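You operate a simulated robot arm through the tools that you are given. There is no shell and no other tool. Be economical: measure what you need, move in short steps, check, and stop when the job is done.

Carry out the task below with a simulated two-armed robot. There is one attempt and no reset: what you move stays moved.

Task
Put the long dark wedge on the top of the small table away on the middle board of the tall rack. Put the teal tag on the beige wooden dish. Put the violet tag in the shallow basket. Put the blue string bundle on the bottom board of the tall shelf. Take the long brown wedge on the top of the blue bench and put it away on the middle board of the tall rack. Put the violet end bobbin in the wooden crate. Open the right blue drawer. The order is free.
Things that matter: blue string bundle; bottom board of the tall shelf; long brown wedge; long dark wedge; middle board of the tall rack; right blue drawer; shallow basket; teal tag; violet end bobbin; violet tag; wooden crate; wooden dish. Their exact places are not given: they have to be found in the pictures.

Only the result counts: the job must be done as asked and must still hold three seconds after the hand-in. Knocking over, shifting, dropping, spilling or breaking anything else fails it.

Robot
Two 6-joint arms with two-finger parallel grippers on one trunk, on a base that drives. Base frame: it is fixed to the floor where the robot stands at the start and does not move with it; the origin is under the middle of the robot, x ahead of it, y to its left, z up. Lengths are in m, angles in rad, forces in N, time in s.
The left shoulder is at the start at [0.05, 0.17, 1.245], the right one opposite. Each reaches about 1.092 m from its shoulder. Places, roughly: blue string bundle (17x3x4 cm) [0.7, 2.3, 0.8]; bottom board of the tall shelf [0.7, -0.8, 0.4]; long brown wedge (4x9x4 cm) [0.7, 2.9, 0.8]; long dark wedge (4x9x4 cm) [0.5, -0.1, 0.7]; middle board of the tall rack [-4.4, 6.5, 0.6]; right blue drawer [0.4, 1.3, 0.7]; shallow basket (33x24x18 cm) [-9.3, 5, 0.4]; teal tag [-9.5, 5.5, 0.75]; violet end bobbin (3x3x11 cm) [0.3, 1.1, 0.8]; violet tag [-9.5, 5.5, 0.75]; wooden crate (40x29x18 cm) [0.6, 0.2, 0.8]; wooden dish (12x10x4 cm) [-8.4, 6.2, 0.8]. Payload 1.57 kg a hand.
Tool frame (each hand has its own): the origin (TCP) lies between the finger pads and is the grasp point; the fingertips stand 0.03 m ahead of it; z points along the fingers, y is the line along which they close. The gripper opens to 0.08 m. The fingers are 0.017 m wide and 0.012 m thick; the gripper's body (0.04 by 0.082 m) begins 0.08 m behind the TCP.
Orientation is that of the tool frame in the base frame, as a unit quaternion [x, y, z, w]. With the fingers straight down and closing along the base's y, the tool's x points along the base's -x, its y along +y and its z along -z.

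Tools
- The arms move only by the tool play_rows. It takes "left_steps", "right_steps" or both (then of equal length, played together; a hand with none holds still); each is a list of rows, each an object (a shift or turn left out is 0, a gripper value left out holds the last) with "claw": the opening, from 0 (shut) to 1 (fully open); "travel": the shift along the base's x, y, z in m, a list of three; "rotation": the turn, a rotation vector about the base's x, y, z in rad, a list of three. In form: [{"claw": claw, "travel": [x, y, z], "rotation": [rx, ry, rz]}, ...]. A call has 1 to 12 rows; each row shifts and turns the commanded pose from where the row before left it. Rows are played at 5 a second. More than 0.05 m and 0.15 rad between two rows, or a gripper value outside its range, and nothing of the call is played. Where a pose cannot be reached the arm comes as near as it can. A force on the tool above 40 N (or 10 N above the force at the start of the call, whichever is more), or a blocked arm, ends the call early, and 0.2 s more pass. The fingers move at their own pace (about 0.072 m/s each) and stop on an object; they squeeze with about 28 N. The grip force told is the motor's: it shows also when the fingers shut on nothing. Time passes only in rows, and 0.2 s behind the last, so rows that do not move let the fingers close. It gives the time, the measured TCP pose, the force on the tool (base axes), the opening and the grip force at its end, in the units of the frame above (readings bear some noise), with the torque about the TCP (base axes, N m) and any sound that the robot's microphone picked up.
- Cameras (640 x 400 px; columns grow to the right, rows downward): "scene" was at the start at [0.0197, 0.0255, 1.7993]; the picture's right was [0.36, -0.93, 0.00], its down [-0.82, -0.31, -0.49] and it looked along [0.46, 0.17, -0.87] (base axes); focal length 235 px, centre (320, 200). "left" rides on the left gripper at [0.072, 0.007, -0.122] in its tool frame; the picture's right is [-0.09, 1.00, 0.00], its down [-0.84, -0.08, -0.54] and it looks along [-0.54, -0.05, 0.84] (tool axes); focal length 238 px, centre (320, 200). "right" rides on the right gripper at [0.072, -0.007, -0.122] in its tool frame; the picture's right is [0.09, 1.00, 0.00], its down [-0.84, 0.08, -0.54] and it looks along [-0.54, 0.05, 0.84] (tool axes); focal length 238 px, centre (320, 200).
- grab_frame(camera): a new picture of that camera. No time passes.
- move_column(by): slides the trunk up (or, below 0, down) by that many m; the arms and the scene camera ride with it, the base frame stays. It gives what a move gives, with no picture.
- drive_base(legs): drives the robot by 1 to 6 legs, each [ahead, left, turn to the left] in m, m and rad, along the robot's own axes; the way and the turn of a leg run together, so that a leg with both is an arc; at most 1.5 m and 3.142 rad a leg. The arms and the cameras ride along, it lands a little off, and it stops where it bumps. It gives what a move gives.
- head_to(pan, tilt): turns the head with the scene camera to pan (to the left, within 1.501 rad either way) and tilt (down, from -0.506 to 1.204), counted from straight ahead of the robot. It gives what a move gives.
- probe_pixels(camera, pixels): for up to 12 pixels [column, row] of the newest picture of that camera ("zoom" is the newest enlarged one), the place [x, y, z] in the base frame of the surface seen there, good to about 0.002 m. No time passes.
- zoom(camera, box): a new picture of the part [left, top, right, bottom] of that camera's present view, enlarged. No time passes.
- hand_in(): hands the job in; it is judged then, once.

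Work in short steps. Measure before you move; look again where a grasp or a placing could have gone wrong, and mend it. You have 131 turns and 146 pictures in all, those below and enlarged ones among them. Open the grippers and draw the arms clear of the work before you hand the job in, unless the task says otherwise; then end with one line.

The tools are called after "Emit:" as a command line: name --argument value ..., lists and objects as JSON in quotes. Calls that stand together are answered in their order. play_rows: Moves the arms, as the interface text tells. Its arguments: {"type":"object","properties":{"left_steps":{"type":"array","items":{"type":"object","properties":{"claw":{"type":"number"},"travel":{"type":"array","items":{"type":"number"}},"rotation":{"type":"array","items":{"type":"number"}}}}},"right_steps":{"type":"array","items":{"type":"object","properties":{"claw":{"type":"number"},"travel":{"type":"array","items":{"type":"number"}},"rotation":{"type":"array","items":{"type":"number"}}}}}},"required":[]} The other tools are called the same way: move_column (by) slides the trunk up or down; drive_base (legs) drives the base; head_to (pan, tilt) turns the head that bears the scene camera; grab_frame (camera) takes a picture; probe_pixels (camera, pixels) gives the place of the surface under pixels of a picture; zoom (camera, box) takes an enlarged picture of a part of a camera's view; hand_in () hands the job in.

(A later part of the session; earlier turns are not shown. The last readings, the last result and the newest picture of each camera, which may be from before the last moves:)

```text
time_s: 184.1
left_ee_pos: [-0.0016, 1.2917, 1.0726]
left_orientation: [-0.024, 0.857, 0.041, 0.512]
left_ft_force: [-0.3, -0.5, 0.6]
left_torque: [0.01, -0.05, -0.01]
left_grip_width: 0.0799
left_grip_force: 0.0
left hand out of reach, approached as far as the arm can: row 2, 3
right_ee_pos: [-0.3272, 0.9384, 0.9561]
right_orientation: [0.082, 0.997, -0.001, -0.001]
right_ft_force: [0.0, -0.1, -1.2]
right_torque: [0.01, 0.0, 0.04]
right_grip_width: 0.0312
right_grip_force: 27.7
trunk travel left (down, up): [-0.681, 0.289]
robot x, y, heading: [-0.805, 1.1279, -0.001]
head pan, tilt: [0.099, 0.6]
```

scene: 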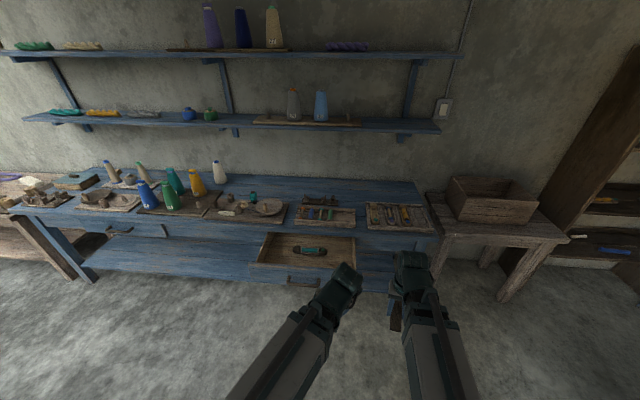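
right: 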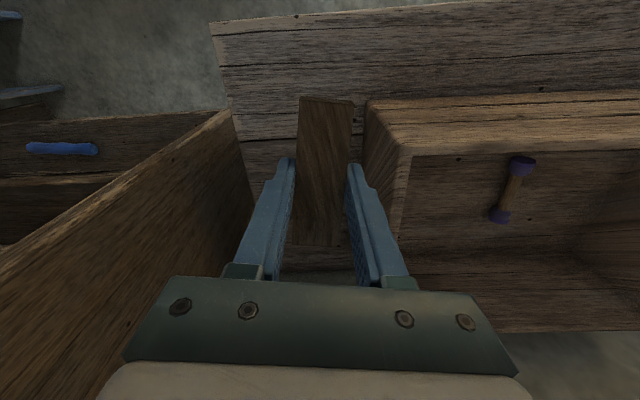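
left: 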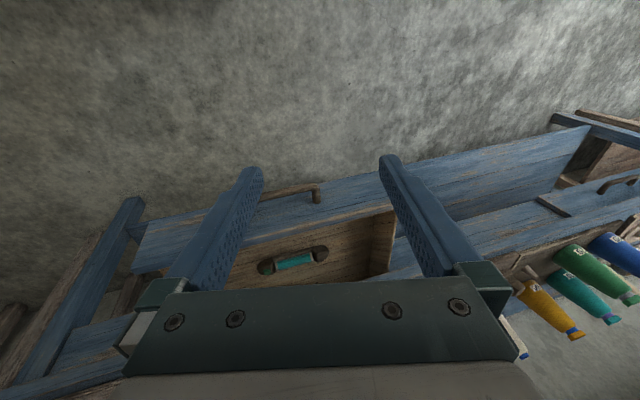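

Nearly straight. I finish the correction and come down to vertical.

Emit:
play_rows --left_steps '[{"rotation": [-0.044, 0, -0.08]}, {"travel": [-0.0158, 0, -0.0249], "rotation": [0, 0.134, 0]}, {"travel": [-0.0189, 0, -0.0222], "rotation": [0, 0.134, 0]}, {"travel": [-0.0218, 0, -0.0198], "rotation": [0, 0.134, 0]}, {"travel": [-0.0242, 0, -0.0167], "rotation": [0, 0.134, 0]}, {"travel": [-0.0264, 0, -0.0134], "rotation": [0, 0.134, 0]}, {"travel": [-0.0275, 0, -0.0095], "rotation": [0, 0.134, 0]}, {"travel": [-0.0288, 0, -0.0059], "rotation": [0, 0.134, 0]}, {"travel": [-0.0295, 0, -0.002], "rotation": [0, 0.134, 0]}, {}]'

```text
time_s: 186.3
left_ee_pos: [-0.2034, 1.2083, 0.9647]
left_orientation: [0.002, 0.99, 0.139, 0.028]
left_ft_force: [-0.1, -0.5, -0.3]
left_torque: [0.0, -0.01, 0.0]
left_grip_width: 0.0801
left_grip_force: 0.1
left hand out of reach, approached as far as the arm can: row 1, 2, 3, 4, 5, 6, 7, 8, 9
right_ee_pos: [-0.3263, 0.9389, 0.9559]
right_orientation: [0.082, 0.997, -0.001, 0.0]
right_ft_force: [-0.4, -0.8, -0.3]
right_torque: [-0.03, -0.03, -0.01]
right_grip_width: 0.0311
right_grip_force: 28.2
trunk travel left (down, up): [-0.681, 0.289]
robot x, y, heading: [-0.8037, 1.1262, 0.004]
head pan, tilt: [0.099, 0.6]
```

The wrist seems flipped against a joint limit (tilt always stops at 0.278 rad). I try unwinding it by swinging the tool away from the limit, out to the left side in free air.

Emit:
play_rows --left_steps '[{"travel": [0, 0.0297, 0.0108], "rotation": [0.1432, 0, 0]}, {"travel": [0, 0.0277, 0.015], "rotation": [0.1432, 0, 0]}, {"travel": [0, 0.0253, 0.0187], "rotation": [0.1432, 0, 0]}, {"travel": [0, 0.0224, 0.0222], "rotation": [0.1432, 0, 0]}, {"travel": [0, 0.0189, 0.0251], "rotation": [0.1432, 0, 0]}, {"travel": [0, 0.0152, 0.0275], "rotation": [0.1432, 0, 0]}, {"travel": [0, 0.0112, 0.0293], "rotation": [0.1432, 0, 0]}, {"travel": [0, 0.0068, 0.031], "rotation": [0.1432, 0, 0]}, {"travel": [0, 0.0024, 0.0312], "rotation": [0.1432, 0, 0]}]'

Emit:
grab_frame --camera "scene"

```text
time_s: 188.3
left_ee_pos: [-0.2133, 1.3484, 1.1679]
left_orientation: [-0.025, 0.719, 0.692, 0.063]
left_ft_force: [-0.4, -0.1, -0.8]
left_torque: [0.03, 0.0, -0.01]
left_grip_width: 0.0799
left_grip_force: 0.1
left hand out of reach, approached as far as the arm can: row 4, 7, 8
right_ee_pos: [-0.326, 0.9381, 0.9561]
right_orientation: [0.082, 0.997, -0.001, -0.001]
right_ft_force: [-0.1, -0.1, -0.5]
right_torque: [0.0, 0.01, 0.0]
right_grip_width: 0.0311
right_grip_force: 28.1
trunk travel left (down, up): [-0.681, 0.289]
robot x, y, heading: [-0.8068, 1.1272, -0.002]
head pan, tilt: [0.099, 0.6]
```

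```text
77 pictures are left
```

scene: 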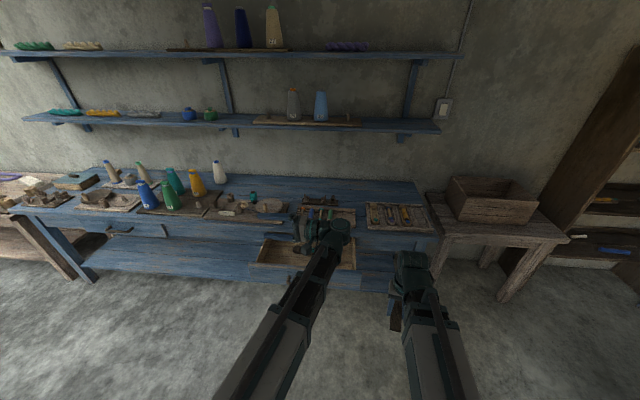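

Works: the tool now points left, confirming the idea. I continue to pointing up, then pitch it forward-over.

Emit:
play_rows --left_steps '[{"travel": [0, -0.0022, 0.0315], "rotation": [0.1432, 0, 0]}, {"travel": [0, -0.0066, 0.0308], "rotation": [0.1432, 0, 0]}, {"travel": [0, -0.0108, 0.0295], "rotation": [0.1432, 0, 0]}, {"travel": [0, -0.0152, 0.0277], "rotation": [0.1432, 0, 0]}, {"travel": [0, -0.0187, 0.0253], "rotation": [0.1432, 0, 0]}, {"travel": [0, -0.0222, 0.0222], "rotation": [0.1432, 0, 0]}, {"travel": [0, -0.0251, 0.0189], "rotation": [0.1432, 0, 0]}, {"travel": [0, -0.0277, 0.015], "rotation": [0.1432, 0, 0]}, {"travel": [0, -0.0295, 0.011], "rotation": [0.1432, 0, 0]}, {"travel": [0, -0.0308, 0.0068], "rotation": [0.1432, 0, 0]}, {"travel": [0, -0.0312, 0.0022], "rotation": [0.1432, 0, 0]}]'

```text
time_s: 190.7
left_ee_pos: [-0.1868, 1.2537, 1.3954]
left_orientation: [0.024, 0.024, 0.993, 0.114]
left_ft_force: [0.8, 0.3, -1.0]
left_torque: [0.0, 0.0, 0.01]
left_grip_width: 0.08
left_grip_force: 0.0
left hand out of reach, approached as far as the arm can: row 1, 2, 3, 4, 5, 6, 7, 8, 9, 10
right_ee_pos: [-0.3257, 0.9373, 0.9545]
right_orientation: [0.083, 0.997, -0.002, -0.001]
right_ft_force: [-0.2, -0.9, -1.2]
right_torque: [0.01, 0.0, -0.01]
right_grip_width: 0.0309
right_grip_force: 28.0
trunk travel left (down, up): [-0.681, 0.289]
robot x, y, heading: [-0.8093, 1.1272, 0.003]
head pan, tilt: [0.099, 0.6]
```

Pointing up. I fix the yaw, then pitch up→forward with the wrist held in place.

Emit:
play_rows --left_steps '[{"rotation": [0.02, -0.03, 0.114]}, {"rotation": [0.02, -0.02, 0.114]}, {}]'

Emit:
play_rows --left_steps '[{"travel": [0.0313, 0, -0.0022], "rotation": [0, 0.1428, 0]}, {"travel": [0.0307, 0, -0.0067], "rotation": [0, 0.1428, 0]}, {"travel": [0.0295, 0, -0.011], "rotation": [0, 0.1428, 0]}, {"travel": [0.0276, 0, -0.015], "rotation": [0, 0.1428, 0]}, {"travel": [0.0252, 0, -0.0186], "rotation": [0, 0.1428, 0]}, {"travel": [0.0223, 0, -0.0219], "rotation": [0, 0.1428, 0]}, {"travel": [0.019, 0, -0.0247], "rotation": [0, 0.1428, 0]}, {"travel": [0.0153, 0, -0.0271], "rotation": [0, 0.1428, 0]}, {"travel": [0.0112, 0, -0.0288], "rotation": [0, 0.1428, 0]}]'

```text
time_s: 191.5
left_ee_pos: [-0.1857, 1.2938, 1.3957]
left_orientation: [0.008, 0.01, 0.997, 0.072]
left_ft_force: [-0.6, -0.1, 0.1]
left_torque: [0.01, 0.04, 0.0]
left_grip_width: 0.0801
left_grip_force: 0.1
left hand out of reach, approached as far as the arm can: row 1, 2
right_ee_pos: [-0.3278, 0.9389, 0.9562]
right_orientation: [0.082, 0.997, -0.002, -0.001]
right_ft_force: [0.3, -0.1, -1.0]
right_torque: [0.01, 0.0, 0.05]
right_grip_width: 0.031
right_grip_force: 28.0
trunk travel left (down, up): [-0.681, 0.289]
robot x, y, heading: [-0.8069, 1.1303, -0.001]
head pan, tilt: [0.099, 0.6]
```

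```text
time_s: 193.5
left_ee_pos: [0.0274, 1.3037, 1.235]
left_orientation: [0.606, 0.048, 0.792, 0.055]
left_ft_force: [0.7, 0.6, -0.3]
left_torque: [0.02, -0.03, -0.02]
left_grip_width: 0.0802
left_grip_force: 0.1
left hand out of reach, approached as far as the arm can: row 6, 8
right_ee_pos: [-0.3268, 0.9391, 0.9561]
right_orientation: [0.082, 0.997, -0.002, -0.001]
right_ft_force: [0.2, -0.4, 0.8]
right_torque: [-0.01, -0.01, -0.01]
right_grip_width: 0.0311
right_grip_force: 28.2
trunk travel left (down, up): [-0.681, 0.289]
robot x, y, heading: [-0.8047, 1.1294, 0.002]
head pan, tilt: [0.099, 0.6]
```

The tool is also rolled by ~π at its own joint limit; I unwind it by rolling about the tool axis in the free direction (half a turn).

Emit:
play_rows --left_steps '[{"rotation": [-0.137, 0, -0.0403]}, {"rotation": [-0.137, 0, -0.0403]}, {"rotation": [-0.137, 0, -0.0403]}, {"rotation": [-0.137, 0, -0.0403]}, {"rotation": [-0.137, 0, -0.0403]}, {"rotation": [-0.137, 0, -0.0403]}, {"rotation": [-0.137, 0, -0.0403]}, {"rotation": [-0.137, 0, -0.0403]}, {"rotation": [-0.137, 0, -0.0403]}, {"rotation": [-0.137, 0, -0.0403]}, {"rotation": [-0.137, 0, -0.0403]}]'

Emit:
play_rows --left_steps '[{"rotation": [-0.137, 0, -0.0403]}, {"rotation": [-0.137, 0, -0.0403]}, {"rotation": [-0.137, 0, -0.0403]}, {"rotation": [-0.137, 0, -0.0403]}, {"rotation": [-0.137, 0, -0.0403]}, {"rotation": [-0.137, 0, -0.0403]}, {"rotation": [-0.137, 0, -0.0403]}, {"rotation": [-0.137, 0, -0.0403]}, {"rotation": [-0.137, 0, -0.0403]}, {"rotation": [-0.137, 0, -0.0403]}, {"rotation": [-0.137, 0, -0.0403]}]'

```text
time_s: 195.9
left_ee_pos: [0.0269, 1.3014, 1.2338]
left_orientation: [0.401, 0.454, 0.514, 0.607]
left_ft_force: [-0.6, 0.2, 0.1]
left_torque: [0.0, -0.01, 0.02]
left_grip_width: 0.0798
left_grip_force: 0.0
right_ee_pos: [-0.3259, 0.939, 0.955]
right_orientation: [0.082, 0.997, -0.001, -0.001]
right_ft_force: [0.3, 0.4, -0.9]
right_torque: [0.01, 0.04, -0.04]
right_grip_width: 0.0312
right_grip_force: 28.1
trunk travel left (down, up): [-0.681, 0.289]
robot x, y, heading: [-0.8037, 1.1278, -0.0]
head pan, tilt: [0.099, 0.6]
```

```text
time_s: 198.3
left_ee_pos: [0.0268, 1.3006, 1.2414]
left_orientation: [-0.038, 0.591, -0.064, 0.804]
left_ft_force: [-0.5, 0.1, -0.1]
left_torque: [0.0, -0.02, -0.02]
left_grip_width: 0.0798
left_grip_force: 0.0
left hand out of reach, approached as far as the arm can: row 6, 10
right_ee_pos: [-0.3259, 0.9392, 0.9562]
right_orientation: [0.082, 0.997, -0.001, 0.0]
right_ft_force: [0.1, -0.9, -1.0]
right_torque: [0.0, 0.0, -0.01]
right_grip_width: 0.0308
right_grip_force: 27.5
trunk travel left (down, up): [-0.681, 0.289]
robot x, y, heading: [-0.8087, 1.1297, -0.003]
head pan, tilt: [0.099, 0.6]
```

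Roll unwound. I pitch down through horizontal, checking midway.

Emit:
play_rows --left_steps '[{"rotation": [0.07, 0, 0.05]}, {"rotation": [0.06, 0, 0.04]}, {"travel": [0.0072, 0, -0.0308], "rotation": [0, 0.1441, 0]}, {"travel": [0.0028, 0, -0.0315], "rotation": [0, 0.1441, 0]}, {"travel": [-0.0018, 0, -0.0317], "rotation": [0, 0.1441, 0]}, {"travel": [-0.0063, 0, -0.031], "rotation": [0, 0.1441, 0]}, {"travel": [-0.0108, 0, -0.0299], "rotation": [0, 0.1441, 0]}, {"travel": [-0.015, 0, -0.028], "rotation": [0, 0.1441, 0]}]'

```text
time_s: 200.1
left_ee_pos: [0.0072, 1.3138, 1.0989]
left_orientation: [-0.024, 0.821, 0.041, 0.569]
left_ft_force: [0.4, 0.6, 0.2]
left_torque: [0.02, -0.01, 0.03]
left_grip_width: 0.08
left_grip_force: 0.1
left hand out of reach, approached as far as the arm can: row 4, 5, 6
right_ee_pos: [-0.3273, 0.938, 0.9556]
right_orientation: [0.082, 0.997, -0.001, 0.0]
right_ft_force: [0.0, 0.5, -0.9]
right_torque: [0.03, 0.0, 0.02]
right_grip_width: 0.031
right_grip_force: 27.3
trunk travel left (down, up): [-0.681, 0.289]
robot x, y, heading: [-0.8068, 1.1291, -0.001]
head pan, tilt: [0.099, 0.6]
```

I test whether this is the good branch by correcting the small residual twist.

Emit:
play_rows --left_steps '[{"rotation": [-0.05, 0, -0.08]}, {}, {"travel": [-0.0188, 0, -0.0255], "rotation": [0, 0.1441, 0]}, {"travel": [-0.0223, 0, -0.0226], "rotation": [0, 0.1441, 0]}, {}]'

Emit:
zoom --camera "scene" --box '[220, 160, 420, 300]'

```text
time_s: 201.3
left_ee_pos: [-0.0351, 1.2866, 1.0462]
left_orientation: [-0.023, 0.892, 0.054, 0.448]
left_ft_force: [0.0, -0.2, -0.1]
left_torque: [-0.03, 0.01, 0.01]
left_grip_width: 0.0799
left_grip_force: 0.0
left hand out of reach, approached as far as the arm can: row 1, 3, 4
right_ee_pos: [-0.326, 0.9383, 0.955]
right_orientation: [0.082, 0.997, -0.001, 0.0]
right_ft_force: [-0.7, -0.1, -0.9]
right_torque: [0.01, -0.02, 0.01]
right_grip_width: 0.0311
right_grip_force: 28.0
trunk travel left (down, up): [-0.681, 0.289]
robot x, y, heading: [-0.8089, 1.1311, -0.003]
head pan, tilt: [0.099, 0.6]
```

```text
2.86 times, centred on (320, 230) of scene
```

zoom: 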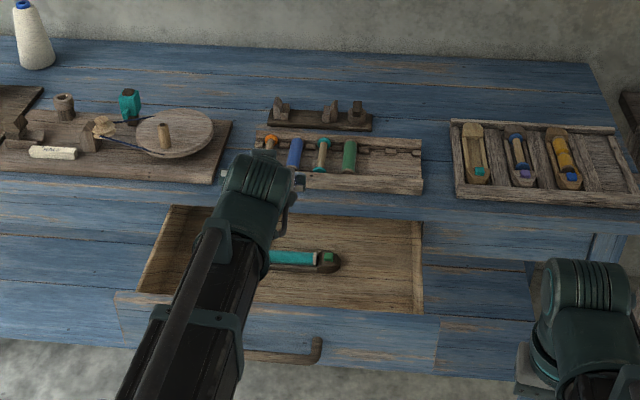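

Still ambiguous. I finish coming down and then test yaw in one direction to see which joint is limiting.

Emit:
play_rows --left_steps '[{"travel": [-0.0251, 0, -0.019], "rotation": [0, 0.1441, 0]}, {"travel": [-0.0276, 0, -0.0153], "rotation": [0, 0.1441, 0]}, {"travel": [-0.0297, 0, -0.0112], "rotation": [0, 0.1441, 0]}, {"travel": [-0.0309, 0, -0.0068], "rotation": [0, 0.1441, 0]}, {"travel": [-0.0317, 0, -0.0023], "rotation": [0, 0.1441, 0]}, {}]'

Emit:
play_rows --left_steps '[{"rotation": [0, 0, 0.14]}, {"rotation": [0, 0, 0.14]}, {"rotation": [0, 0, 0.14]}, {"rotation": [0, 0, 0.14]}, {}]'

Emit:
zoom --camera "scene" --box '[220, 160, 460, 330]'

```text
time_s: 202.7
left_ee_pos: [-0.1926, 1.2103, 0.9671]
left_orientation: [-0.007, 0.986, 0.11, 0.121]
left_ft_force: [0.4, 0.5, -0.4]
left_torque: [0.0, -0.04, 0.0]
left_grip_width: 0.08
left_grip_force: 0.2
left hand out of reach, approached as far as the arm can: row 1, 2, 3, 4, 5
right_ee_pos: [-0.3278, 0.939, 0.9565]
right_orientation: [0.082, 0.997, -0.002, 0.0]
right_ft_force: [0.4, 0.8, -1.1]
right_torque: [-0.01, 0.0, -0.01]
right_grip_width: 0.031
right_grip_force: 27.6
trunk travel left (down, up): [-0.681, 0.289]
robot x, y, heading: [-0.8066, 1.1309, 0.002]
head pan, tilt: [0.099, 0.6]
```

```text
time_s: 203.9
left_ee_pos: [-0.1933, 1.2104, 0.9677]
left_orientation: [-0.281, 0.946, 0.139, 0.087]
left_ft_force: [0.3, 0.6, 1.3]
left_torque: [0.0, 0.01, -0.01]
left_grip_width: 0.08
left_grip_force: 0.1
right_ee_pos: [-0.3267, 0.9377, 0.9559]
right_orientation: [0.081, 0.997, -0.002, -0.001]
right_ft_force: [0.5, -0.2, -0.6]
right_torque: [0.0, 0.03, -0.03]
right_grip_width: 0.031
right_grip_force: 28.3
trunk travel left (down, up): [-0.681, 0.289]
robot x, y, heading: [-0.8054, 1.1282, -0.001]
head pan, tilt: [0.099, 0.6]
```

```text
2.35 times, centred on (340, 245) of scene
```

zoom: 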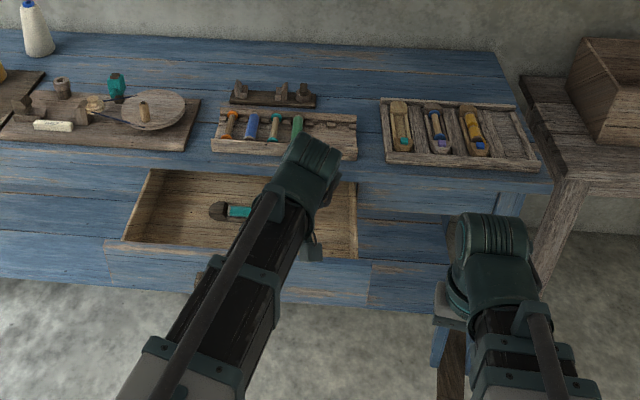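

Yaw toward + is free: the tool-roll joint is what's limited (the arm yawed −0.28 to compensate). I correct the tilt at this yaw, then continue yawing toward π, where the joint is comfortable (gripper is symmetric).

Emit:
play_rows --left_steps '[{"travel": [0, 0.022, -0.004], "rotation": [-0.08, 0.022, 0.06]}, {"travel": [0, 0.022, -0.004], "rotation": [-0.08, 0.022, 0.06]}, {"travel": [0, 0.022, -0.003], "rotation": [-0.08, 0.022, 0.06]}, {"travel": [0, 0.022, -0.001], "rotation": [-0.08, 0.022, 0.06]}, {"rotation": [0, 0, 0.14]}, {"rotation": [0, 0, 0.14]}, {"rotation": [0, 0, 0.14]}, {"rotation": [0, 0, 0.14]}, {"rotation": [0, 0, 0.14]}, {}]'

```text
time_s: 206.1
left_ee_pos: [-0.1911, 1.3197, 0.9699]
left_orientation: [-0.67, 0.721, 0.174, 0.025]
left_ft_force: [-0.8, 0.1, -0.1]
left_torque: [-0.01, 0.01, 0.02]
left_grip_width: 0.0803
left_grip_force: 0.1
left hand out of reach, approached as far as the arm can: row 2, 3, 4, 7, 8, 9
right_ee_pos: [-0.3271, 0.9375, 0.9558]
right_orientation: [0.082, 0.997, -0.001, -0.002]
right_ft_force: [-0.2, 0.4, -0.3]
right_torque: [0.02, 0.02, 0.01]
right_grip_width: 0.0312
right_grip_force: 28.0
trunk travel left (down, up): [-0.681, 0.289]
robot x, y, heading: [-0.8088, 1.1289, -0.005]
head pan, tilt: [0.099, 0.6]
```

The boom-axis roll is the limiting joint (always +0.28 lateral). I redo the route: swing sideways to up, then over forward and down without the extra roll; the yaw gets unwound when pointing down.

Emit:
play_rows --left_steps '[{"travel": [0.022, 0, -0.003], "rotation": [0, -0.105, 0]}, {"travel": [0.022, 0, -0.002], "rotation": [0, -0.105, 0]}, {"travel": [0, 0.0297, 0.0108], "rotation": [0.1432, 0, 0]}, {"travel": [0, 0.0277, 0.015], "rotation": [0.1432, 0, 0]}, {"travel": [0, 0.0253, 0.0187], "rotation": [0.1432, 0, 0]}, {"travel": [0, 0.0224, 0.0222], "rotation": [0.1432, 0, 0]}, {"travel": [0, 0.0189, 0.0251], "rotation": [0.1432, 0, 0]}, {"travel": [0, 0.0152, 0.0275], "rotation": [0.1432, 0, 0]}, {"travel": [0, 0.0112, 0.0293], "rotation": [0.1432, 0, 0]}, {"travel": [0, 0.0068, 0.031], "rotation": [0.1432, 0, 0]}, {"travel": [0, 0.0024, 0.0312], "rotation": [0.1432, 0, 0]}]'

Emit:
play_rows --left_steps '[{"travel": [0, -0.0022, 0.0315], "rotation": [0.1432, 0, 0]}, {"travel": [0, -0.0066, 0.0308], "rotation": [0.1432, 0, 0]}, {"travel": [0, -0.0108, 0.0295], "rotation": [0.1432, 0, 0]}, {"travel": [0, -0.0152, 0.0277], "rotation": [0.1432, 0, 0]}, {"travel": [0, -0.0187, 0.0253], "rotation": [0.1432, 0, 0]}, {"travel": [0, -0.0222, 0.0222], "rotation": [0.1432, 0, 0]}, {"travel": [0, -0.0251, 0.0189], "rotation": [0.1432, 0, 0]}, {"travel": [0, -0.0277, 0.015], "rotation": [0.1432, 0, 0]}, {"travel": [0, -0.0295, 0.011], "rotation": [0.1432, 0, 0]}, {"travel": [0, -0.0308, 0.0068], "rotation": [0.1432, 0, 0]}, {"travel": [0, -0.0312, 0.0022], "rotation": [0.1432, 0, 0]}]'

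Emit:
grab_frame --camera "scene"

```text
time_s: 208.5
left_ee_pos: [-0.1435, 1.4802, 1.1728]
left_orientation: [-0.492, 0.515, 0.506, 0.486]
left_ft_force: [-0.2, 0.1, -0.7]
left_torque: [-0.02, -0.01, 0.01]
left_grip_width: 0.0802
left_grip_force: 0.0
left hand out of reach, approached as far as the arm can: row 4
right_ee_pos: [-0.3261, 0.9389, 0.9563]
right_orientation: [0.083, 0.997, -0.001, 0.0]
right_ft_force: [0.5, 0.7, -0.8]
right_torque: [0.0, -0.01, -0.01]
right_grip_width: 0.031
right_grip_force: 27.8
trunk travel left (down, up): [-0.681, 0.289]
robot x, y, heading: [-0.8028, 1.1299, -0.006]
head pan, tilt: [0.099, 0.6]
```

```text
time_s: 210.9
left_ee_pos: [-0.1489, 1.2576, 1.3968]
left_orientation: [-0.003, 0.006, 0.722, 0.692]
left_ft_force: [-0.2, -0.1, -0.2]
left_torque: [0.03, 0.02, 0.04]
left_grip_width: 0.0801
left_grip_force: 0.1
right_ee_pos: [-0.327, 0.9392, 0.9553]
right_orientation: [0.082, 0.997, -0.001, 0.0]
right_ft_force: [0.0, -0.6, -1.4]
right_torque: [-0.03, 0.03, 0.02]
right_grip_width: 0.0311
right_grip_force: 27.9
trunk travel left (down, up): [-0.681, 0.289]
robot x, y, heading: [-0.8035, 1.1278, -0.005]
head pan, tilt: [0.099, 0.6]
```

```text
74 pictures are left
```

scene: 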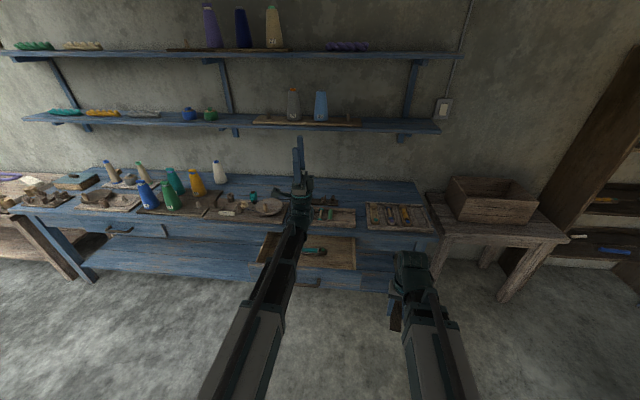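

Clean now, pointing up with yaw 1.61. I unwind the yaw to 0 here and align the boom straight ahead (y 1.297), then pitch over.

Emit:
play_rows --left_steps '[{"travel": [0, 0.0036, 0], "rotation": [0, 0, -0.1464]}, {"travel": [0, 0.0036, 0], "rotation": [0, 0, -0.1464]}, {"travel": [0, 0.0036, 0], "rotation": [0, 0, -0.1464]}, {"travel": [0, 0.0036, 0], "rotation": [0, 0, -0.1464]}, {"travel": [0, 0.0036, 0], "rotation": [0, 0, -0.1464]}, {"travel": [0, 0.0036, 0], "rotation": [0, 0, -0.1464]}, {"travel": [0, 0.0036, 0], "rotation": [0, 0, -0.1464]}, {"travel": [0, 0.0036, 0], "rotation": [0, 0, -0.1464]}, {"travel": [0, 0.0036, 0], "rotation": [0, 0, -0.1464]}, {"travel": [0, 0.0036, 0], "rotation": [0, 0, -0.1464]}, {"travel": [0, 0.0036, 0], "rotation": [0, 0, -0.1464]}, {}]'

Emit:
play_rows --left_steps '[{"travel": [0.0313, 0, -0.0022], "rotation": [0, 0.1428, 0]}, {"travel": [0.0307, 0, -0.0067], "rotation": [0, 0.1428, 0]}, {"travel": [0.0295, 0, -0.011], "rotation": [0, 0.1428, 0]}, {"travel": [0.0276, 0, -0.015], "rotation": [0, 0.1428, 0]}, {"travel": [0.0252, 0, -0.0186], "rotation": [0, 0.1428, 0]}, {"travel": [0.0223, 0, -0.0219], "rotation": [0, 0.1428, 0]}, {"travel": [0.019, 0, -0.0247], "rotation": [0, 0.1428, 0]}, {"travel": [0.0153, 0, -0.0271], "rotation": [0, 0.1428, 0]}, {"travel": [0.0112, 0, -0.0288], "rotation": [0, 0.1428, 0]}]'

```text
time_s: 213.5
left_ee_pos: [-0.1471, 1.2991, 1.3961]
left_orientation: [0.001, 0.007, 0.0, 1.0]
left_ft_force: [-0.2, -0.4, 0.8]
left_torque: [-0.02, 0.03, 0.02]
left_grip_width: 0.08
left_grip_force: 0.0
left hand out of reach, approached as far as the arm can: row 2
right_ee_pos: [-0.3281, 0.9387, 0.9559]
right_orientation: [0.082, 0.997, -0.002, -0.001]
right_ft_force: [0.0, -0.1, -0.5]
right_torque: [0.01, 0.02, 0.01]
right_grip_width: 0.0308
right_grip_force: 28.3
trunk travel left (down, up): [-0.681, 0.289]
robot x, y, heading: [-0.8041, 1.1283, -0.001]
head pan, tilt: [0.099, 0.6]
```

```text
time_s: 215.5
left_ee_pos: [0.0655, 1.2988, 1.2344]
left_orientation: [0.002, 0.606, 0.0, 0.796]
left_ft_force: [-0.9, 0.1, -0.7]
left_torque: [-0.01, -0.01, -0.02]
left_grip_width: 0.0799
left_grip_force: 0.0
left hand out of reach, approached as far as the arm can: row 9
right_ee_pos: [-0.3268, 0.939, 0.9562]
right_orientation: [0.081, 0.997, -0.002, -0.001]
right_ft_force: [0.5, 0.9, -0.7]
right_torque: [-0.01, -0.01, -0.02]
right_grip_width: 0.0309
right_grip_force: 27.9
trunk travel left (down, up): [-0.681, 0.289]
robot x, y, heading: [-0.8035, 1.132, 0.004]
head pan, tilt: [0.099, 0.6]
```

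Emit:
play_rows --left_steps '[{"travel": [0.005, 0, -0.0312], "rotation": [0, 0.1441, 0]}, {"travel": [0.001, 0, -0.0317], "rotation": [0, 0.1441, 0]}, {"travel": [-0.0035, 0, -0.0315], "rotation": [0, 0.1441, 0]}, {"travel": [-0.008, 0, -0.0307], "rotation": [0, 0.1441, 0]}, {"travel": [-0.0123, 0, -0.0293], "rotation": [0, 0.1441, 0]}, {"travel": [-0.0164, 0, -0.0272], "rotation": [0, 0.1441, 0]}, {"travel": [-0.0201, 0, -0.0245], "rotation": [0, 0.1441, 0]}, {"travel": [-0.0234, 0, -0.0214], "rotation": [0, 0.1441, 0]}, {"travel": [-0.0262, 0, -0.0178], "rotation": [0, 0.1441, 0]}, {"travel": [-0.0285, 0, -0.0139], "rotation": [0, 0.1441, 0]}, {"travel": [-0.0302, 0, -0.0096], "rotation": [0, 0.1441, 0]}, {"travel": [-0.0313, 0, -0.0051], "rotation": [0, 0.1441, 0]}]'

```text
time_s: 218.1
left_ee_pos: [-0.1307, 1.3006, 0.9578]
left_orientation: [0.0, 0.998, -0.002, 0.055]
left_ft_force: [0.4, 0.2, -0.2]
left_torque: [0.01, 0.0, 0.02]
left_grip_width: 0.08
left_grip_force: 0.2
left hand out of reach, approached as far as the arm can: row 6
right_ee_pos: [-0.327, 0.9382, 0.9554]
right_orientation: [0.082, 0.997, -0.002, -0.001]
right_ft_force: [0.1, 0.4, -0.1]
right_torque: [-0.02, 0.0, 0.02]
right_grip_width: 0.0313
right_grip_force: 28.0
trunk travel left (down, up): [-0.681, 0.289]
robot x, y, heading: [-0.8031, 1.1283, -0.001]
head pan, tilt: [0.099, 0.6]
```

Recovered: the hand points down properly (0.11 rad left to fix). I fix it, retract the left hand, and swing the right hand (with wedge) to the side.

Emit:
play_rows --left_steps '[{"travel": [-0.024, 0, -0.001], "rotation": [0, 0.055, 0]}, {"travel": [-0.024, 0, -0.001], "rotation": [0, 0.055, 0]}, {"travel": [-0.02, 0, 0]}, {"travel": [-0.02, 0, 0]}, {"travel": [-0.02, 0, 0]}, {"travel": [-0.02, 0, 0]}, {}, {}, {}, {}, {}, {}]' --right_steps '[{"travel": [-0.0157, -0.04, 0]}, {"travel": [-0.0157, -0.04, 0]}, {"travel": [-0.0157, -0.04, 0]}, {"travel": [-0.0157, -0.04, 0]}, {"travel": [-0.0157, -0.04, 0]}, {"travel": [-0.0157, -0.04, 0]}, {"travel": [-0.0157, -0.04, 0]}, {"travel": [-0.034, -0.02, 0]}, {"travel": [-0.034, -0.02, 0]}, {"travel": [-0.034, -0.02, 0]}, {"travel": [-0.034, -0.02, 0]}, {"travel": [-0.034, -0.02, 0]}]'

Emit:
drive_base --legs '[[0.27, 0, 0], [0, 0.8, 0], [0, 0.77, 0]]'

Emit:
head_to --pan 0.1 --tilt 0.7

Emit:
grab_frame --camera "scene"

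```text
time_s: 220.7
left_ee_pos: [-0.2588, 1.3, 0.9561]
left_orientation: [0.0, 1.0, -0.001, 0.0]
left_ft_force: [0.3, 0.0, -1.0]
left_torque: [-0.02, 0.01, -0.02]
left_grip_width: 0.08
left_grip_force: 0.1
right_ee_pos: [-0.605, 0.5572, 0.9551]
right_orientation: [0.082, 0.997, -0.002, 0.0]
right_ft_force: [-0.4, -0.1, -0.2]
right_torque: [0.0, 0.01, 0.01]
right_grip_width: 0.0307
right_grip_force: 28.0
trunk travel left (down, up): [-0.681, 0.289]
robot x, y, heading: [-0.8074, 1.1276, -0.001]
head pan, tilt: [0.099, 0.6]
```

```text
time_s: 230.1
left_ee_pos: [0.0177, 2.8447, 0.9552]
left_orientation: [0.015, 1.0, -0.002, 0.001]
left_ft_force: [0.1, 0.9, 0.1]
left_torque: [0.01, 0.02, -0.04]
left_grip_width: 0.0801
left_grip_force: 0.2
right_ee_pos: [-0.3517, 2.1109, 0.9561]
right_orientation: [0.096, 0.995, -0.001, 0.0]
right_ft_force: [1.1, -0.4, 0.3]
right_torque: [0.02, 0.0, -0.03]
right_grip_width: 0.0313
right_grip_force: 28.3
trunk travel left (down, up): [-0.681, 0.289]
robot x, y, heading: [-0.5355, 2.6832, -0.031]
head pan, tilt: [0.099, 0.6]
```

```text
time_s: 230.8
left_ee_pos: [0.0165, 2.8446, 0.9555]
left_orientation: [0.016, 1.0, -0.001, 0.001]
left_ft_force: [-0.2, 0.1, -0.2]
left_torque: [0.0, 0.02, -0.02]
left_grip_width: 0.0799
left_grip_force: 0.0
right_ee_pos: [-0.35, 2.1108, 0.9566]
right_orientation: [0.096, 0.995, -0.001, -0.001]
right_ft_force: [0.3, 0.5, -0.1]
right_torque: [0.02, 0.0, 0.0]
right_grip_width: 0.0312
right_grip_force: 28.1
trunk travel left (down, up): [-0.681, 0.289]
robot x, y, heading: [-0.5377, 2.6917, -0.032]
head pan, tilt: [0.099, 0.7]
```

```text
73 pictures are left
```

scene: 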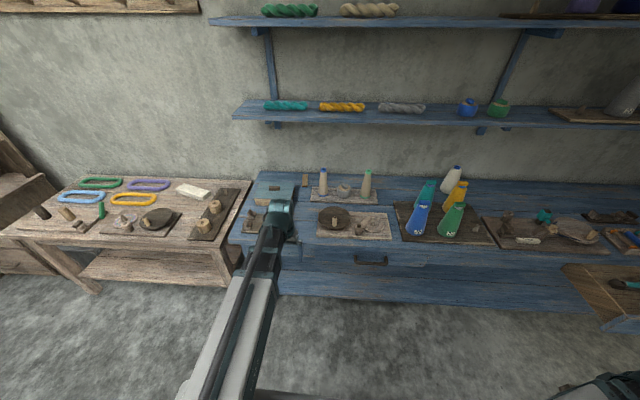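

I measure the wedge (305,182), the box and the small rack on the approach line.

Emit:
zoom --camera "scene" --box '[230, 150, 390, 250]'

Emit:
probe_pixels --camera "scene" --pixels '[[304, 178], [307, 178], [303, 186], [307, 186], [274, 187], [292, 182], [254, 222], [323, 170], [345, 128]]'

```text
4.00 times, centred on (310, 200) of scene
```

zoom: 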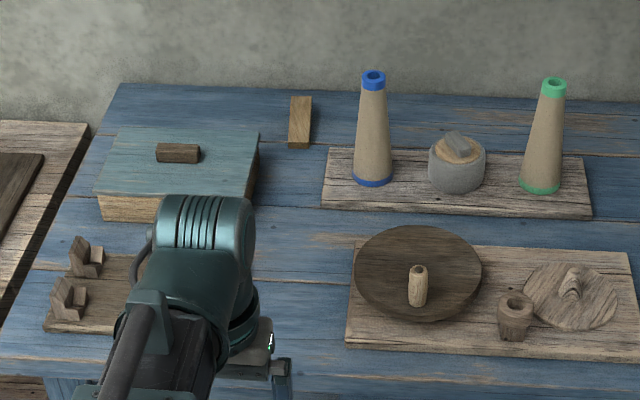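

```text
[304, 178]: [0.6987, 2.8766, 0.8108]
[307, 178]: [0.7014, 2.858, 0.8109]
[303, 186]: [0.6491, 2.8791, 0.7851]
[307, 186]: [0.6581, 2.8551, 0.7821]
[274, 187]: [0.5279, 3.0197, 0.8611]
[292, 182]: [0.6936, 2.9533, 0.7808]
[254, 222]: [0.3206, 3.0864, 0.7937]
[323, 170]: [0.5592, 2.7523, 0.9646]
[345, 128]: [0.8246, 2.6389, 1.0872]
```

Emit:
probe_pixels --camera "zoom" --pixels '[[293, 99], [309, 99], [301, 105], [293, 125], [306, 125], [299, 140], [290, 146], [307, 146], [255, 150], [250, 135]]'

```text
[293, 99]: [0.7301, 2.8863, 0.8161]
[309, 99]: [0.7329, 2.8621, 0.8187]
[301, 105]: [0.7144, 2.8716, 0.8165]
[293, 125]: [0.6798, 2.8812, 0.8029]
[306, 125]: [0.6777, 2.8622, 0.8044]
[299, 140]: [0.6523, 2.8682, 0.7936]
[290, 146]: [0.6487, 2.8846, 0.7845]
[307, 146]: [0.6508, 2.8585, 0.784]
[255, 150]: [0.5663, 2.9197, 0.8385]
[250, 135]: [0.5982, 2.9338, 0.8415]
```

Wedge: x 0.648–0.735, y 2.872, aligned with x. I drive forward 0.32 m with heading fix, then lower to the approach height.

Emit:
drive_base --legs '[[0.325, 0, 0.031]]'

Emit:
move_column --by -0.045

```text
time_s: 233.0
left_ee_pos: [0.3374, 2.8589, 0.9559]
left_orientation: [-0.002, 1.0, -0.002, 0.001]
left_ft_force: [0.1, -0.9, 0.5]
left_torque: [-0.02, 0.05, 0.01]
left_grip_width: 0.0799
left_grip_force: 0.1
right_ee_pos: [-0.0041, 2.1149, 0.956]
right_orientation: [0.078, 0.997, -0.002, -0.001]
right_ft_force: [0.0, 0.7, -0.3]
right_torque: [-0.03, 0.01, -0.01]
right_grip_width: 0.031
right_grip_force: 28.3
trunk travel left (down, up): [-0.681, 0.289]
robot x, y, heading: [-0.2073, 2.6817, 0.006]
head pan, tilt: [0.099, 0.7]
```

```text
time_s: 233.8
left_ee_pos: [0.3368, 2.8604, 0.9104]
left_orientation: [-0.002, 1.0, -0.001, 0.001]
left_ft_force: [-0.1, 0.2, 0.0]
left_torque: [-0.02, 0.0, -0.01]
left_grip_width: 0.0802
left_grip_force: 0.0
right_ee_pos: [-0.0048, 2.1148, 0.9114]
right_orientation: [0.078, 0.997, -0.001, 0.0]
right_ft_force: [0.0, 0.0, -0.3]
right_torque: [0.0, 0.01, 0.0]
right_grip_width: 0.0311
right_grip_force: 28.1
trunk travel left (down, up): [-0.636, 0.334]
robot x, y, heading: [-0.21, 2.6821, 0.005]
head pan, tilt: [0.099, 0.7]
```

Now I extend along y 2.872 to x 0.697 with the gripper part-open.

Emit:
play_rows --left_steps '[{"travel": [0.04, 0.0015, 0], "claw": 0.7}, {"travel": [0.04, 0.0015, 0]}, {"travel": [0.04, 0.0015, 0]}, {"travel": [0.04, 0.0015, 0]}, {"travel": [0.04, 0.0015, 0]}, {"travel": [0.04, 0.0015, 0]}, {"travel": [0.04, 0.0015, 0]}, {"travel": [0.04, 0.001, 0]}, {"travel": [0.04, 0, 0]}]'

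Emit:
grab_frame --camera "left"

```text
time_s: 235.8
left_ee_pos: [0.7002, 2.8703, 0.911]
left_orientation: [-0.002, 1.0, -0.001, 0.001]
left_ft_force: [0.4, 0.4, 0.8]
left_torque: [0.01, 0.02, -0.01]
left_grip_width: 0.0559
left_grip_force: 0.0
left hand out of reach, approached as far as the arm can: row 1, 4
right_ee_pos: [-0.0052, 2.1143, 0.9095]
right_orientation: [0.078, 0.997, -0.001, -0.001]
right_ft_force: [-0.4, 0.1, -0.5]
right_torque: [0.02, -0.01, -0.02]
right_grip_width: 0.0313
right_grip_force: 28.5
trunk travel left (down, up): [-0.636, 0.334]
robot x, y, heading: [-0.2106, 2.6841, 0.009]
head pan, tilt: [0.099, 0.7]
```

```text
71 pictures are left
```

left: 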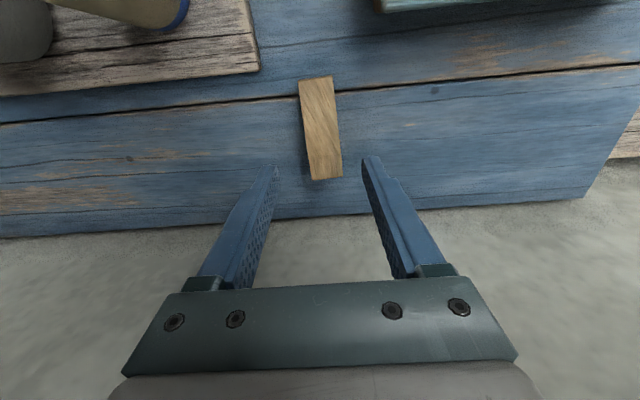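

Aligned; I lower to TCP 0.814, close, and lift.

Emit:
move_column --by -0.097

Emit:
play_rows --left_steps '[{"claw": 0}, {}, {}, {}]'

Emit:
move_column --by 0.097

Emit:
grab_frame --camera "left"

```text
time_s: 237.2
left_ee_pos: [0.7, 2.8701, 0.8138]
left_orientation: [-0.002, 1.0, -0.003, 0.002]
left_ft_force: [0.1, 0.3, 0.5]
left_torque: [0.0, -0.01, 0.02]
left_grip_width: 0.056
left_grip_force: 0.1
right_ee_pos: [-0.0046, 2.1145, 0.8151]
right_orientation: [0.078, 0.997, -0.001, 0.0]
right_ft_force: [0.4, 0.1, -1.0]
right_torque: [-0.03, -0.01, -0.02]
right_grip_width: 0.0309
right_grip_force: 27.7
trunk travel left (down, up): [-0.539, 0.431]
robot x, y, heading: [-0.2108, 2.6837, 0.004]
head pan, tilt: [0.099, 0.7]
```

```text
time_s: 238.2
left_ee_pos: [0.6984, 2.8694, 0.8135]
left_orientation: [-0.002, 1.0, -0.002, 0.0]
left_ft_force: [-0.3, 0.6, 1.0]
left_torque: [0.04, 0.0, 0.03]
left_grip_width: 0.0311
left_grip_force: 28.1
right_ee_pos: [-0.0047, 2.1146, 0.8127]
right_orientation: [0.078, 0.997, -0.001, 0.0]
right_ft_force: [-0.2, 0.6, -0.4]
right_torque: [-0.01, 0.02, -0.01]
right_grip_width: 0.0312
right_grip_force: 27.8
trunk travel left (down, up): [-0.539, 0.431]
robot x, y, heading: [-0.2067, 2.6815, 0.009]
head pan, tilt: [0.099, 0.7]
```

```text
time_s: 239.5
left_ee_pos: [0.6987, 2.8701, 0.9104]
left_orientation: [-0.002, 1.0, -0.001, 0.0]
left_ft_force: [-0.3, 0.1, -1.4]
left_torque: [-0.01, 0.03, -0.01]
left_grip_width: 0.0309
left_grip_force: 27.9
right_ee_pos: [-0.0041, 2.1142, 0.9097]
right_orientation: [0.078, 0.997, -0.001, -0.002]
right_ft_force: [-0.8, 0.8, -0.5]
right_torque: [-0.02, 0.05, -0.02]
right_grip_width: 0.0311
right_grip_force: 27.9
trunk travel left (down, up): [-0.636, 0.334]
robot x, y, heading: [-0.2074, 2.6832, 0.008]
head pan, tilt: [0.099, 0.7]
```

```text
70 pictures are left
```

left: 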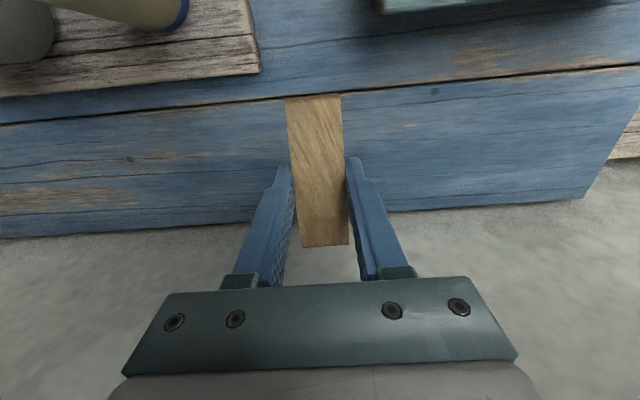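

Brown wedge held. I retract, back out, raise, and look along the room toward the rack.

Emit:
play_rows --left_steps '[{"travel": [-0.04, -0.0015, 0]}, {"travel": [-0.04, -0.0015, 0]}, {"travel": [-0.04, -0.0015, 0]}, {"travel": [-0.04, -0.0015, 0]}, {"travel": [-0.04, -0.0015, 0]}, {"travel": [-0.04, -0.0015, 0]}, {"travel": [-0.04, 0, 0]}, {"travel": [-0.04, 0, 0]}, {"travel": [-0.04, 0, 0]}]'

Emit:
drive_base --legs '[[-0.35, 0, 0]]'

Emit:
move_column --by 0.25

Emit:
head_to --pan 1.45 --tilt 0.35

Emit:
grab_frame --camera "scene"

```text
time_s: 241.5
left_ee_pos: [0.3381, 2.8592, 0.9112]
left_orientation: [-0.002, 1.0, -0.002, 0.001]
left_ft_force: [0.6, 0.0, -0.7]
left_torque: [-0.02, 0.03, -0.02]
left_grip_width: 0.031
left_grip_force: 28.2
right_ee_pos: [-0.005, 2.1146, 0.9099]
right_orientation: [0.078, 0.997, -0.002, 0.0]
right_ft_force: [0.5, -0.2, -0.8]
right_torque: [-0.03, 0.01, 0.0]
right_grip_width: 0.0307
right_grip_force: 28.0
trunk travel left (down, up): [-0.636, 0.334]
robot x, y, heading: [-0.2113, 2.6833, 0.003]
head pan, tilt: [0.099, 0.7]
```

```text
time_s: 243.8
left_ee_pos: [-0.0114, 2.8545, 0.9104]
left_orientation: [0.001, 1.0, -0.002, 0.001]
left_ft_force: [-0.2, 1.0, 0.1]
left_torque: [-0.01, 0.01, -0.04]
left_grip_width: 0.0311
left_grip_force: 28.2
right_ee_pos: [-0.3588, 2.1122, 0.9098]
right_orientation: [0.081, 0.997, -0.002, 0.0]
right_ft_force: [0.2, 1.3, 0.2]
right_torque: [-0.01, 0.0, -0.03]
right_grip_width: 0.0307
right_grip_force: 27.1
trunk travel left (down, up): [-0.636, 0.334]
robot x, y, heading: [-0.5603, 2.6847, -0.005]
head pan, tilt: [0.099, 0.7]
```

```text
time_s: 246.3
left_ee_pos: [-0.0113, 2.8558, 1.1601]
left_orientation: [0.001, 1.0, -0.002, 0.001]
left_ft_force: [0.5, 0.5, -0.2]
left_torque: [-0.03, -0.02, 0.0]
left_grip_width: 0.031
left_grip_force: 27.8
right_ee_pos: [-0.361, 2.1124, 1.1605]
right_orientation: [0.082, 0.997, -0.002, -0.002]
right_ft_force: [0.0, 0.2, -1.0]
right_torque: [0.01, 0.04, -0.02]
right_grip_width: 0.0312
right_grip_force: 27.7
trunk travel left (down, up): [-0.886, 0.084]
robot x, y, heading: [-0.56, 2.6851, -0.007]
head pan, tilt: [0.099, 0.7]
```

```text
time_s: 247.8
left_ee_pos: [-0.0111, 2.8546, 1.1614]
left_orientation: [0.001, 1.0, -0.002, 0.001]
left_ft_force: [-0.2, -0.1, -0.9]
left_torque: [-0.01, 0.01, 0.02]
left_grip_width: 0.0309
left_grip_force: 28.2
right_ee_pos: [-0.3591, 2.1124, 1.1606]
right_orientation: [0.082, 0.997, -0.002, 0.0]
right_ft_force: [-0.9, 0.0, 0.5]
right_torque: [0.02, -0.01, 0.04]
right_grip_width: 0.0309
right_grip_force: 28.0
trunk travel left (down, up): [-0.886, 0.084]
robot x, y, heading: [-0.5597, 2.6809, -0.003]
head pan, tilt: [1.45, 0.351]
```

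```text
69 pictures are left
```

scene: 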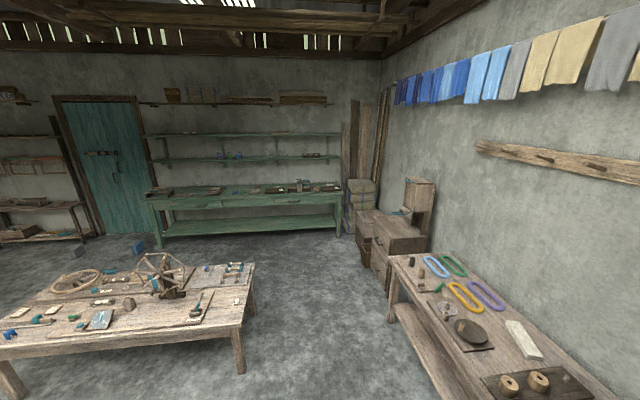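

I probe the room to make a map.

Emit:
probe_pixels --camera "scene" --pixels '[[40, 203], [40, 165], [50, 235], [85, 240], [240, 370], [165, 240], [340, 225], [150, 250], [250, 265], [5, 390], [60, 275], [110, 240]]'

Emit:
zoom --camera "scene" --box '[0, 80, 160, 260]'

```text
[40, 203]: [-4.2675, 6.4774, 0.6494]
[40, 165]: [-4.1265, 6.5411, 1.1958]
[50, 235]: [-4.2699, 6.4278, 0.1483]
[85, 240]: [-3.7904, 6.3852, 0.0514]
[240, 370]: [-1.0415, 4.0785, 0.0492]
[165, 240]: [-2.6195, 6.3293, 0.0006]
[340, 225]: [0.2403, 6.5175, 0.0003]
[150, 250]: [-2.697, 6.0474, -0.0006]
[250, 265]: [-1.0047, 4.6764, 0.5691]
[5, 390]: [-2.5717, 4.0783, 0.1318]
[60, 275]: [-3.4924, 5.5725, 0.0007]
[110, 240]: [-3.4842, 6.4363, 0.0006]
```

```text
2.22 times, centred on (80, 170) of scene
```

zoom: 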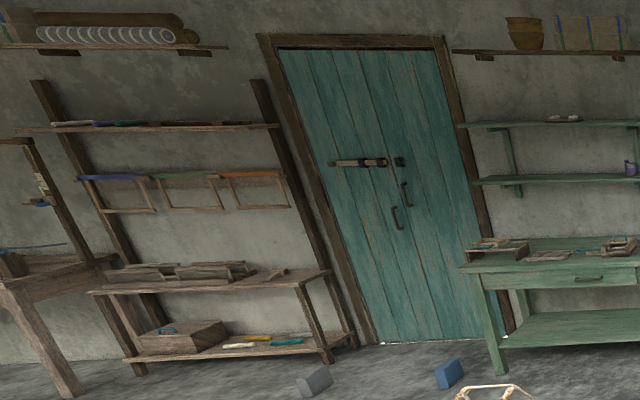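

The rack is at x≈−4.3, y≈6.45 (middle board z≈0.65), reachable around the white table via y≈5.5. I bring the right hand to the front, then drive there facing +y.

Emit:
play_rows --right_steps '[{"travel": [0.034, 0.02, 0]}, {"travel": [0.034, 0.02, 0]}, {"travel": [0.034, 0.02, 0]}, {"travel": [0.034, 0.02, 0]}, {"travel": [0.034, 0.02, 0]}, {"travel": [0.0157, 0.04, 0]}, {"travel": [0.0157, 0.04, 0]}, {"travel": [0.0157, 0.04, 0]}, {"travel": [0.0157, 0.04, 0]}, {"travel": [0.0157, 0.04, 0]}, {"travel": [0.0157, 0.035, 0]}, {"travel": [0.0157, 0.03, 0]}]'

Emit:
drive_base --legs '[[0.14, 0, 0], [0, 0.85, 0], [0, 0, 1.571], [1.0, 0, 0], [1.0, 0, 0]]'

Emit:
head_to --pan 0.9 --tilt 0.45

Emit:
grab_frame --camera "scene"

```text
time_s: 250.4
left_ee_pos: [-0.0105, 2.8563, 1.1604]
left_orientation: [0.001, 1.0, -0.003, 0.001]
left_ft_force: [-0.5, 0.1, -0.7]
left_torque: [0.0, 0.0, -0.02]
left_grip_width: 0.0312
left_grip_force: 27.5
right_ee_pos: [-0.0777, 2.4759, 1.1601]
right_orientation: [0.082, 0.997, -0.001, -0.001]
right_ft_force: [-0.1, 0.3, -0.9]
right_torque: [-0.01, 0.04, 0.0]
right_grip_width: 0.0309
right_grip_force: 27.9
trunk travel left (down, up): [-0.886, 0.084]
robot x, y, heading: [-0.5592, 2.6834, 0.003]
head pan, tilt: [1.45, 0.351]
```

```text
time_s: 269.2
left_ee_pos: [-0.4847, 6.0788, 1.1621]
left_orientation: [-0.691, 0.723, -0.001, 0.002]
left_ft_force: [0.5, -0.4, -0.8]
left_torque: [-0.03, -0.02, 0.02]
left_grip_width: 0.0309
left_grip_force: 28.0
right_ee_pos: [-0.1066, 5.9967, 1.1612]
right_orientation: [-0.631, 0.776, -0.001, 0.0]
right_ft_force: [0.0, 0.6, 0.4]
right_torque: [-0.03, 0.01, 0.0]
right_grip_width: 0.0313
right_grip_force: 28.3
trunk travel left (down, up): [-0.886, 0.084]
robot x, y, heading: [-0.3315, 5.5244, 1.528]
head pan, tilt: [1.45, 0.351]
```

```text
time_s: 270.1
left_ee_pos: [-0.485, 6.0795, 1.1611]
left_orientation: [-0.691, 0.723, -0.001, 0.002]
left_ft_force: [-0.6, 0.3, -1.0]
left_torque: [0.0, 0.0, 0.02]
left_grip_width: 0.031
left_grip_force: 27.7
right_ee_pos: [-0.1072, 5.9976, 1.1615]
right_orientation: [-0.631, 0.776, -0.002, 0.001]
right_ft_force: [-0.3, -0.4, -0.6]
right_torque: [0.0, -0.01, 0.0]
right_grip_width: 0.0308
right_grip_force: 28.9
trunk travel left (down, up): [-0.886, 0.084]
robot x, y, heading: [-0.3367, 5.5233, 1.528]
head pan, tilt: [0.901, 0.45]
```

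```text
67 pictures are left
```

scene: 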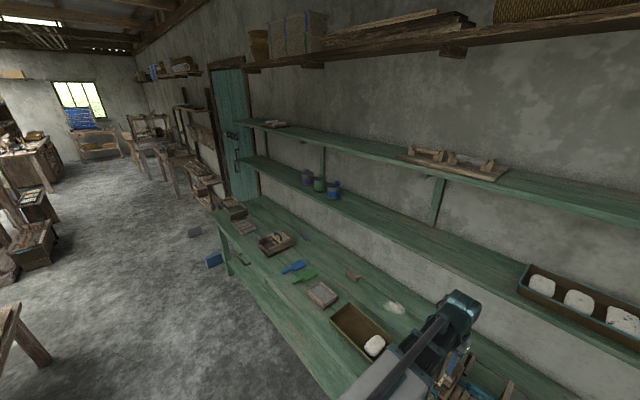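

I probe the bricks and other floor obstacles along the corridor.

Emit:
probe_pixels --camera "scene" --pixels '[[213, 262], [195, 235], [35, 260], [10, 280], [45, 355], [15, 310], [205, 200], [160, 180], [175, 155], [70, 200], [280, 320], [300, 150]]'

Emit:
zoom --camera "scene" --box '[0, 60, 256, 280]'

```text
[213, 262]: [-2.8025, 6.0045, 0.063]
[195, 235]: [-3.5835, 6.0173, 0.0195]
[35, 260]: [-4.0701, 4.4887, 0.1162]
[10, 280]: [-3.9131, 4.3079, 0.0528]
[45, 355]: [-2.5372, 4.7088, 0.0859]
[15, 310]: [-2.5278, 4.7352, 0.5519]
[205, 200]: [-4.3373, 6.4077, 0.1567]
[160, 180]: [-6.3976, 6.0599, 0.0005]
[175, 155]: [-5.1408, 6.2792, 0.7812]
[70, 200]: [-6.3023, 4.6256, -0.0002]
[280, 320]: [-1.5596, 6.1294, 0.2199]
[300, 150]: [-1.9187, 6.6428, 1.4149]
```

```text
1.82 times, centred on (128, 170) of scene
```

zoom: 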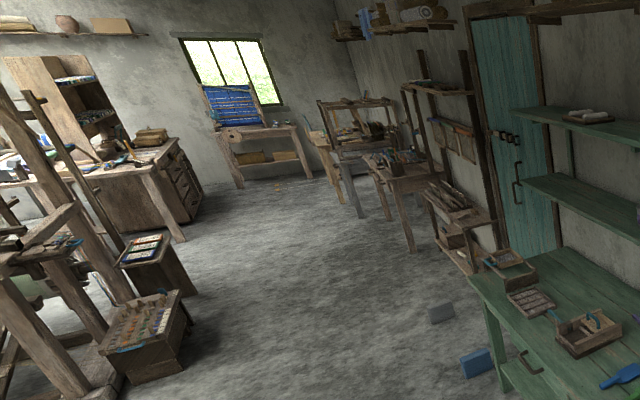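

Corridor at y≈5.45 is free (bricks at y≥5.95). I correct heading and drive left to the rack.

Emit:
drive_base --legs '[[-0.07, 0, 0.043], [0, 1.3, 0], [0, 1.3, 0], [0, 1.2, 0]]'

Emit:
head_to --pan 0.1 --tilt 0.6

Emit:
grab_frame --camera "scene"

```text
time_s: 289.1
left_ee_pos: [-4.2882, 6.1154, 1.1608]
left_orientation: [-0.696, 0.718, -0.001, 0.002]
left_ft_force: [0.1, -0.4, -0.6]
left_torque: [-0.01, 0.01, 0.01]
left_grip_width: 0.0311
left_grip_force: 28.7
right_ee_pos: [-3.9093, 6.0391, 1.162]
right_orientation: [-0.636, 0.772, -0.002, 0.001]
right_ft_force: [-0.1, -0.4, -0.2]
right_torque: [-0.01, 0.02, 0.0]
right_grip_width: 0.031
right_grip_force: 27.9
trunk travel left (down, up): [-0.886, 0.084]
robot x, y, heading: [-4.131, 5.5604, 1.538]
head pan, tilt: [0.901, 0.45]
```

```text
time_s: 290.2
left_ee_pos: [-4.2873, 6.1158, 1.1601]
left_orientation: [-0.696, 0.718, -0.001, 0.002]
left_ft_force: [0.2, 0.1, -0.1]
left_torque: [0.01, 0.03, 0.03]
left_grip_width: 0.0311
left_grip_force: 28.2
right_ee_pos: [-3.9073, 6.039, 1.1605]
right_orientation: [-0.636, 0.771, -0.001, 0.001]
right_ft_force: [0.2, 0.7, -0.9]
right_torque: [-0.02, -0.02, 0.01]
right_grip_width: 0.0309
right_grip_force: 28.6
trunk travel left (down, up): [-0.886, 0.084]
robot x, y, heading: [-4.1294, 5.5643, 1.544]
head pan, tilt: [0.099, 0.6]
```

```text
65 pictures are left
```

scene: 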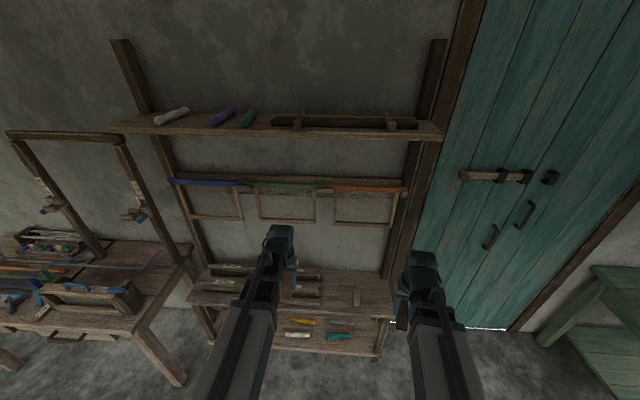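

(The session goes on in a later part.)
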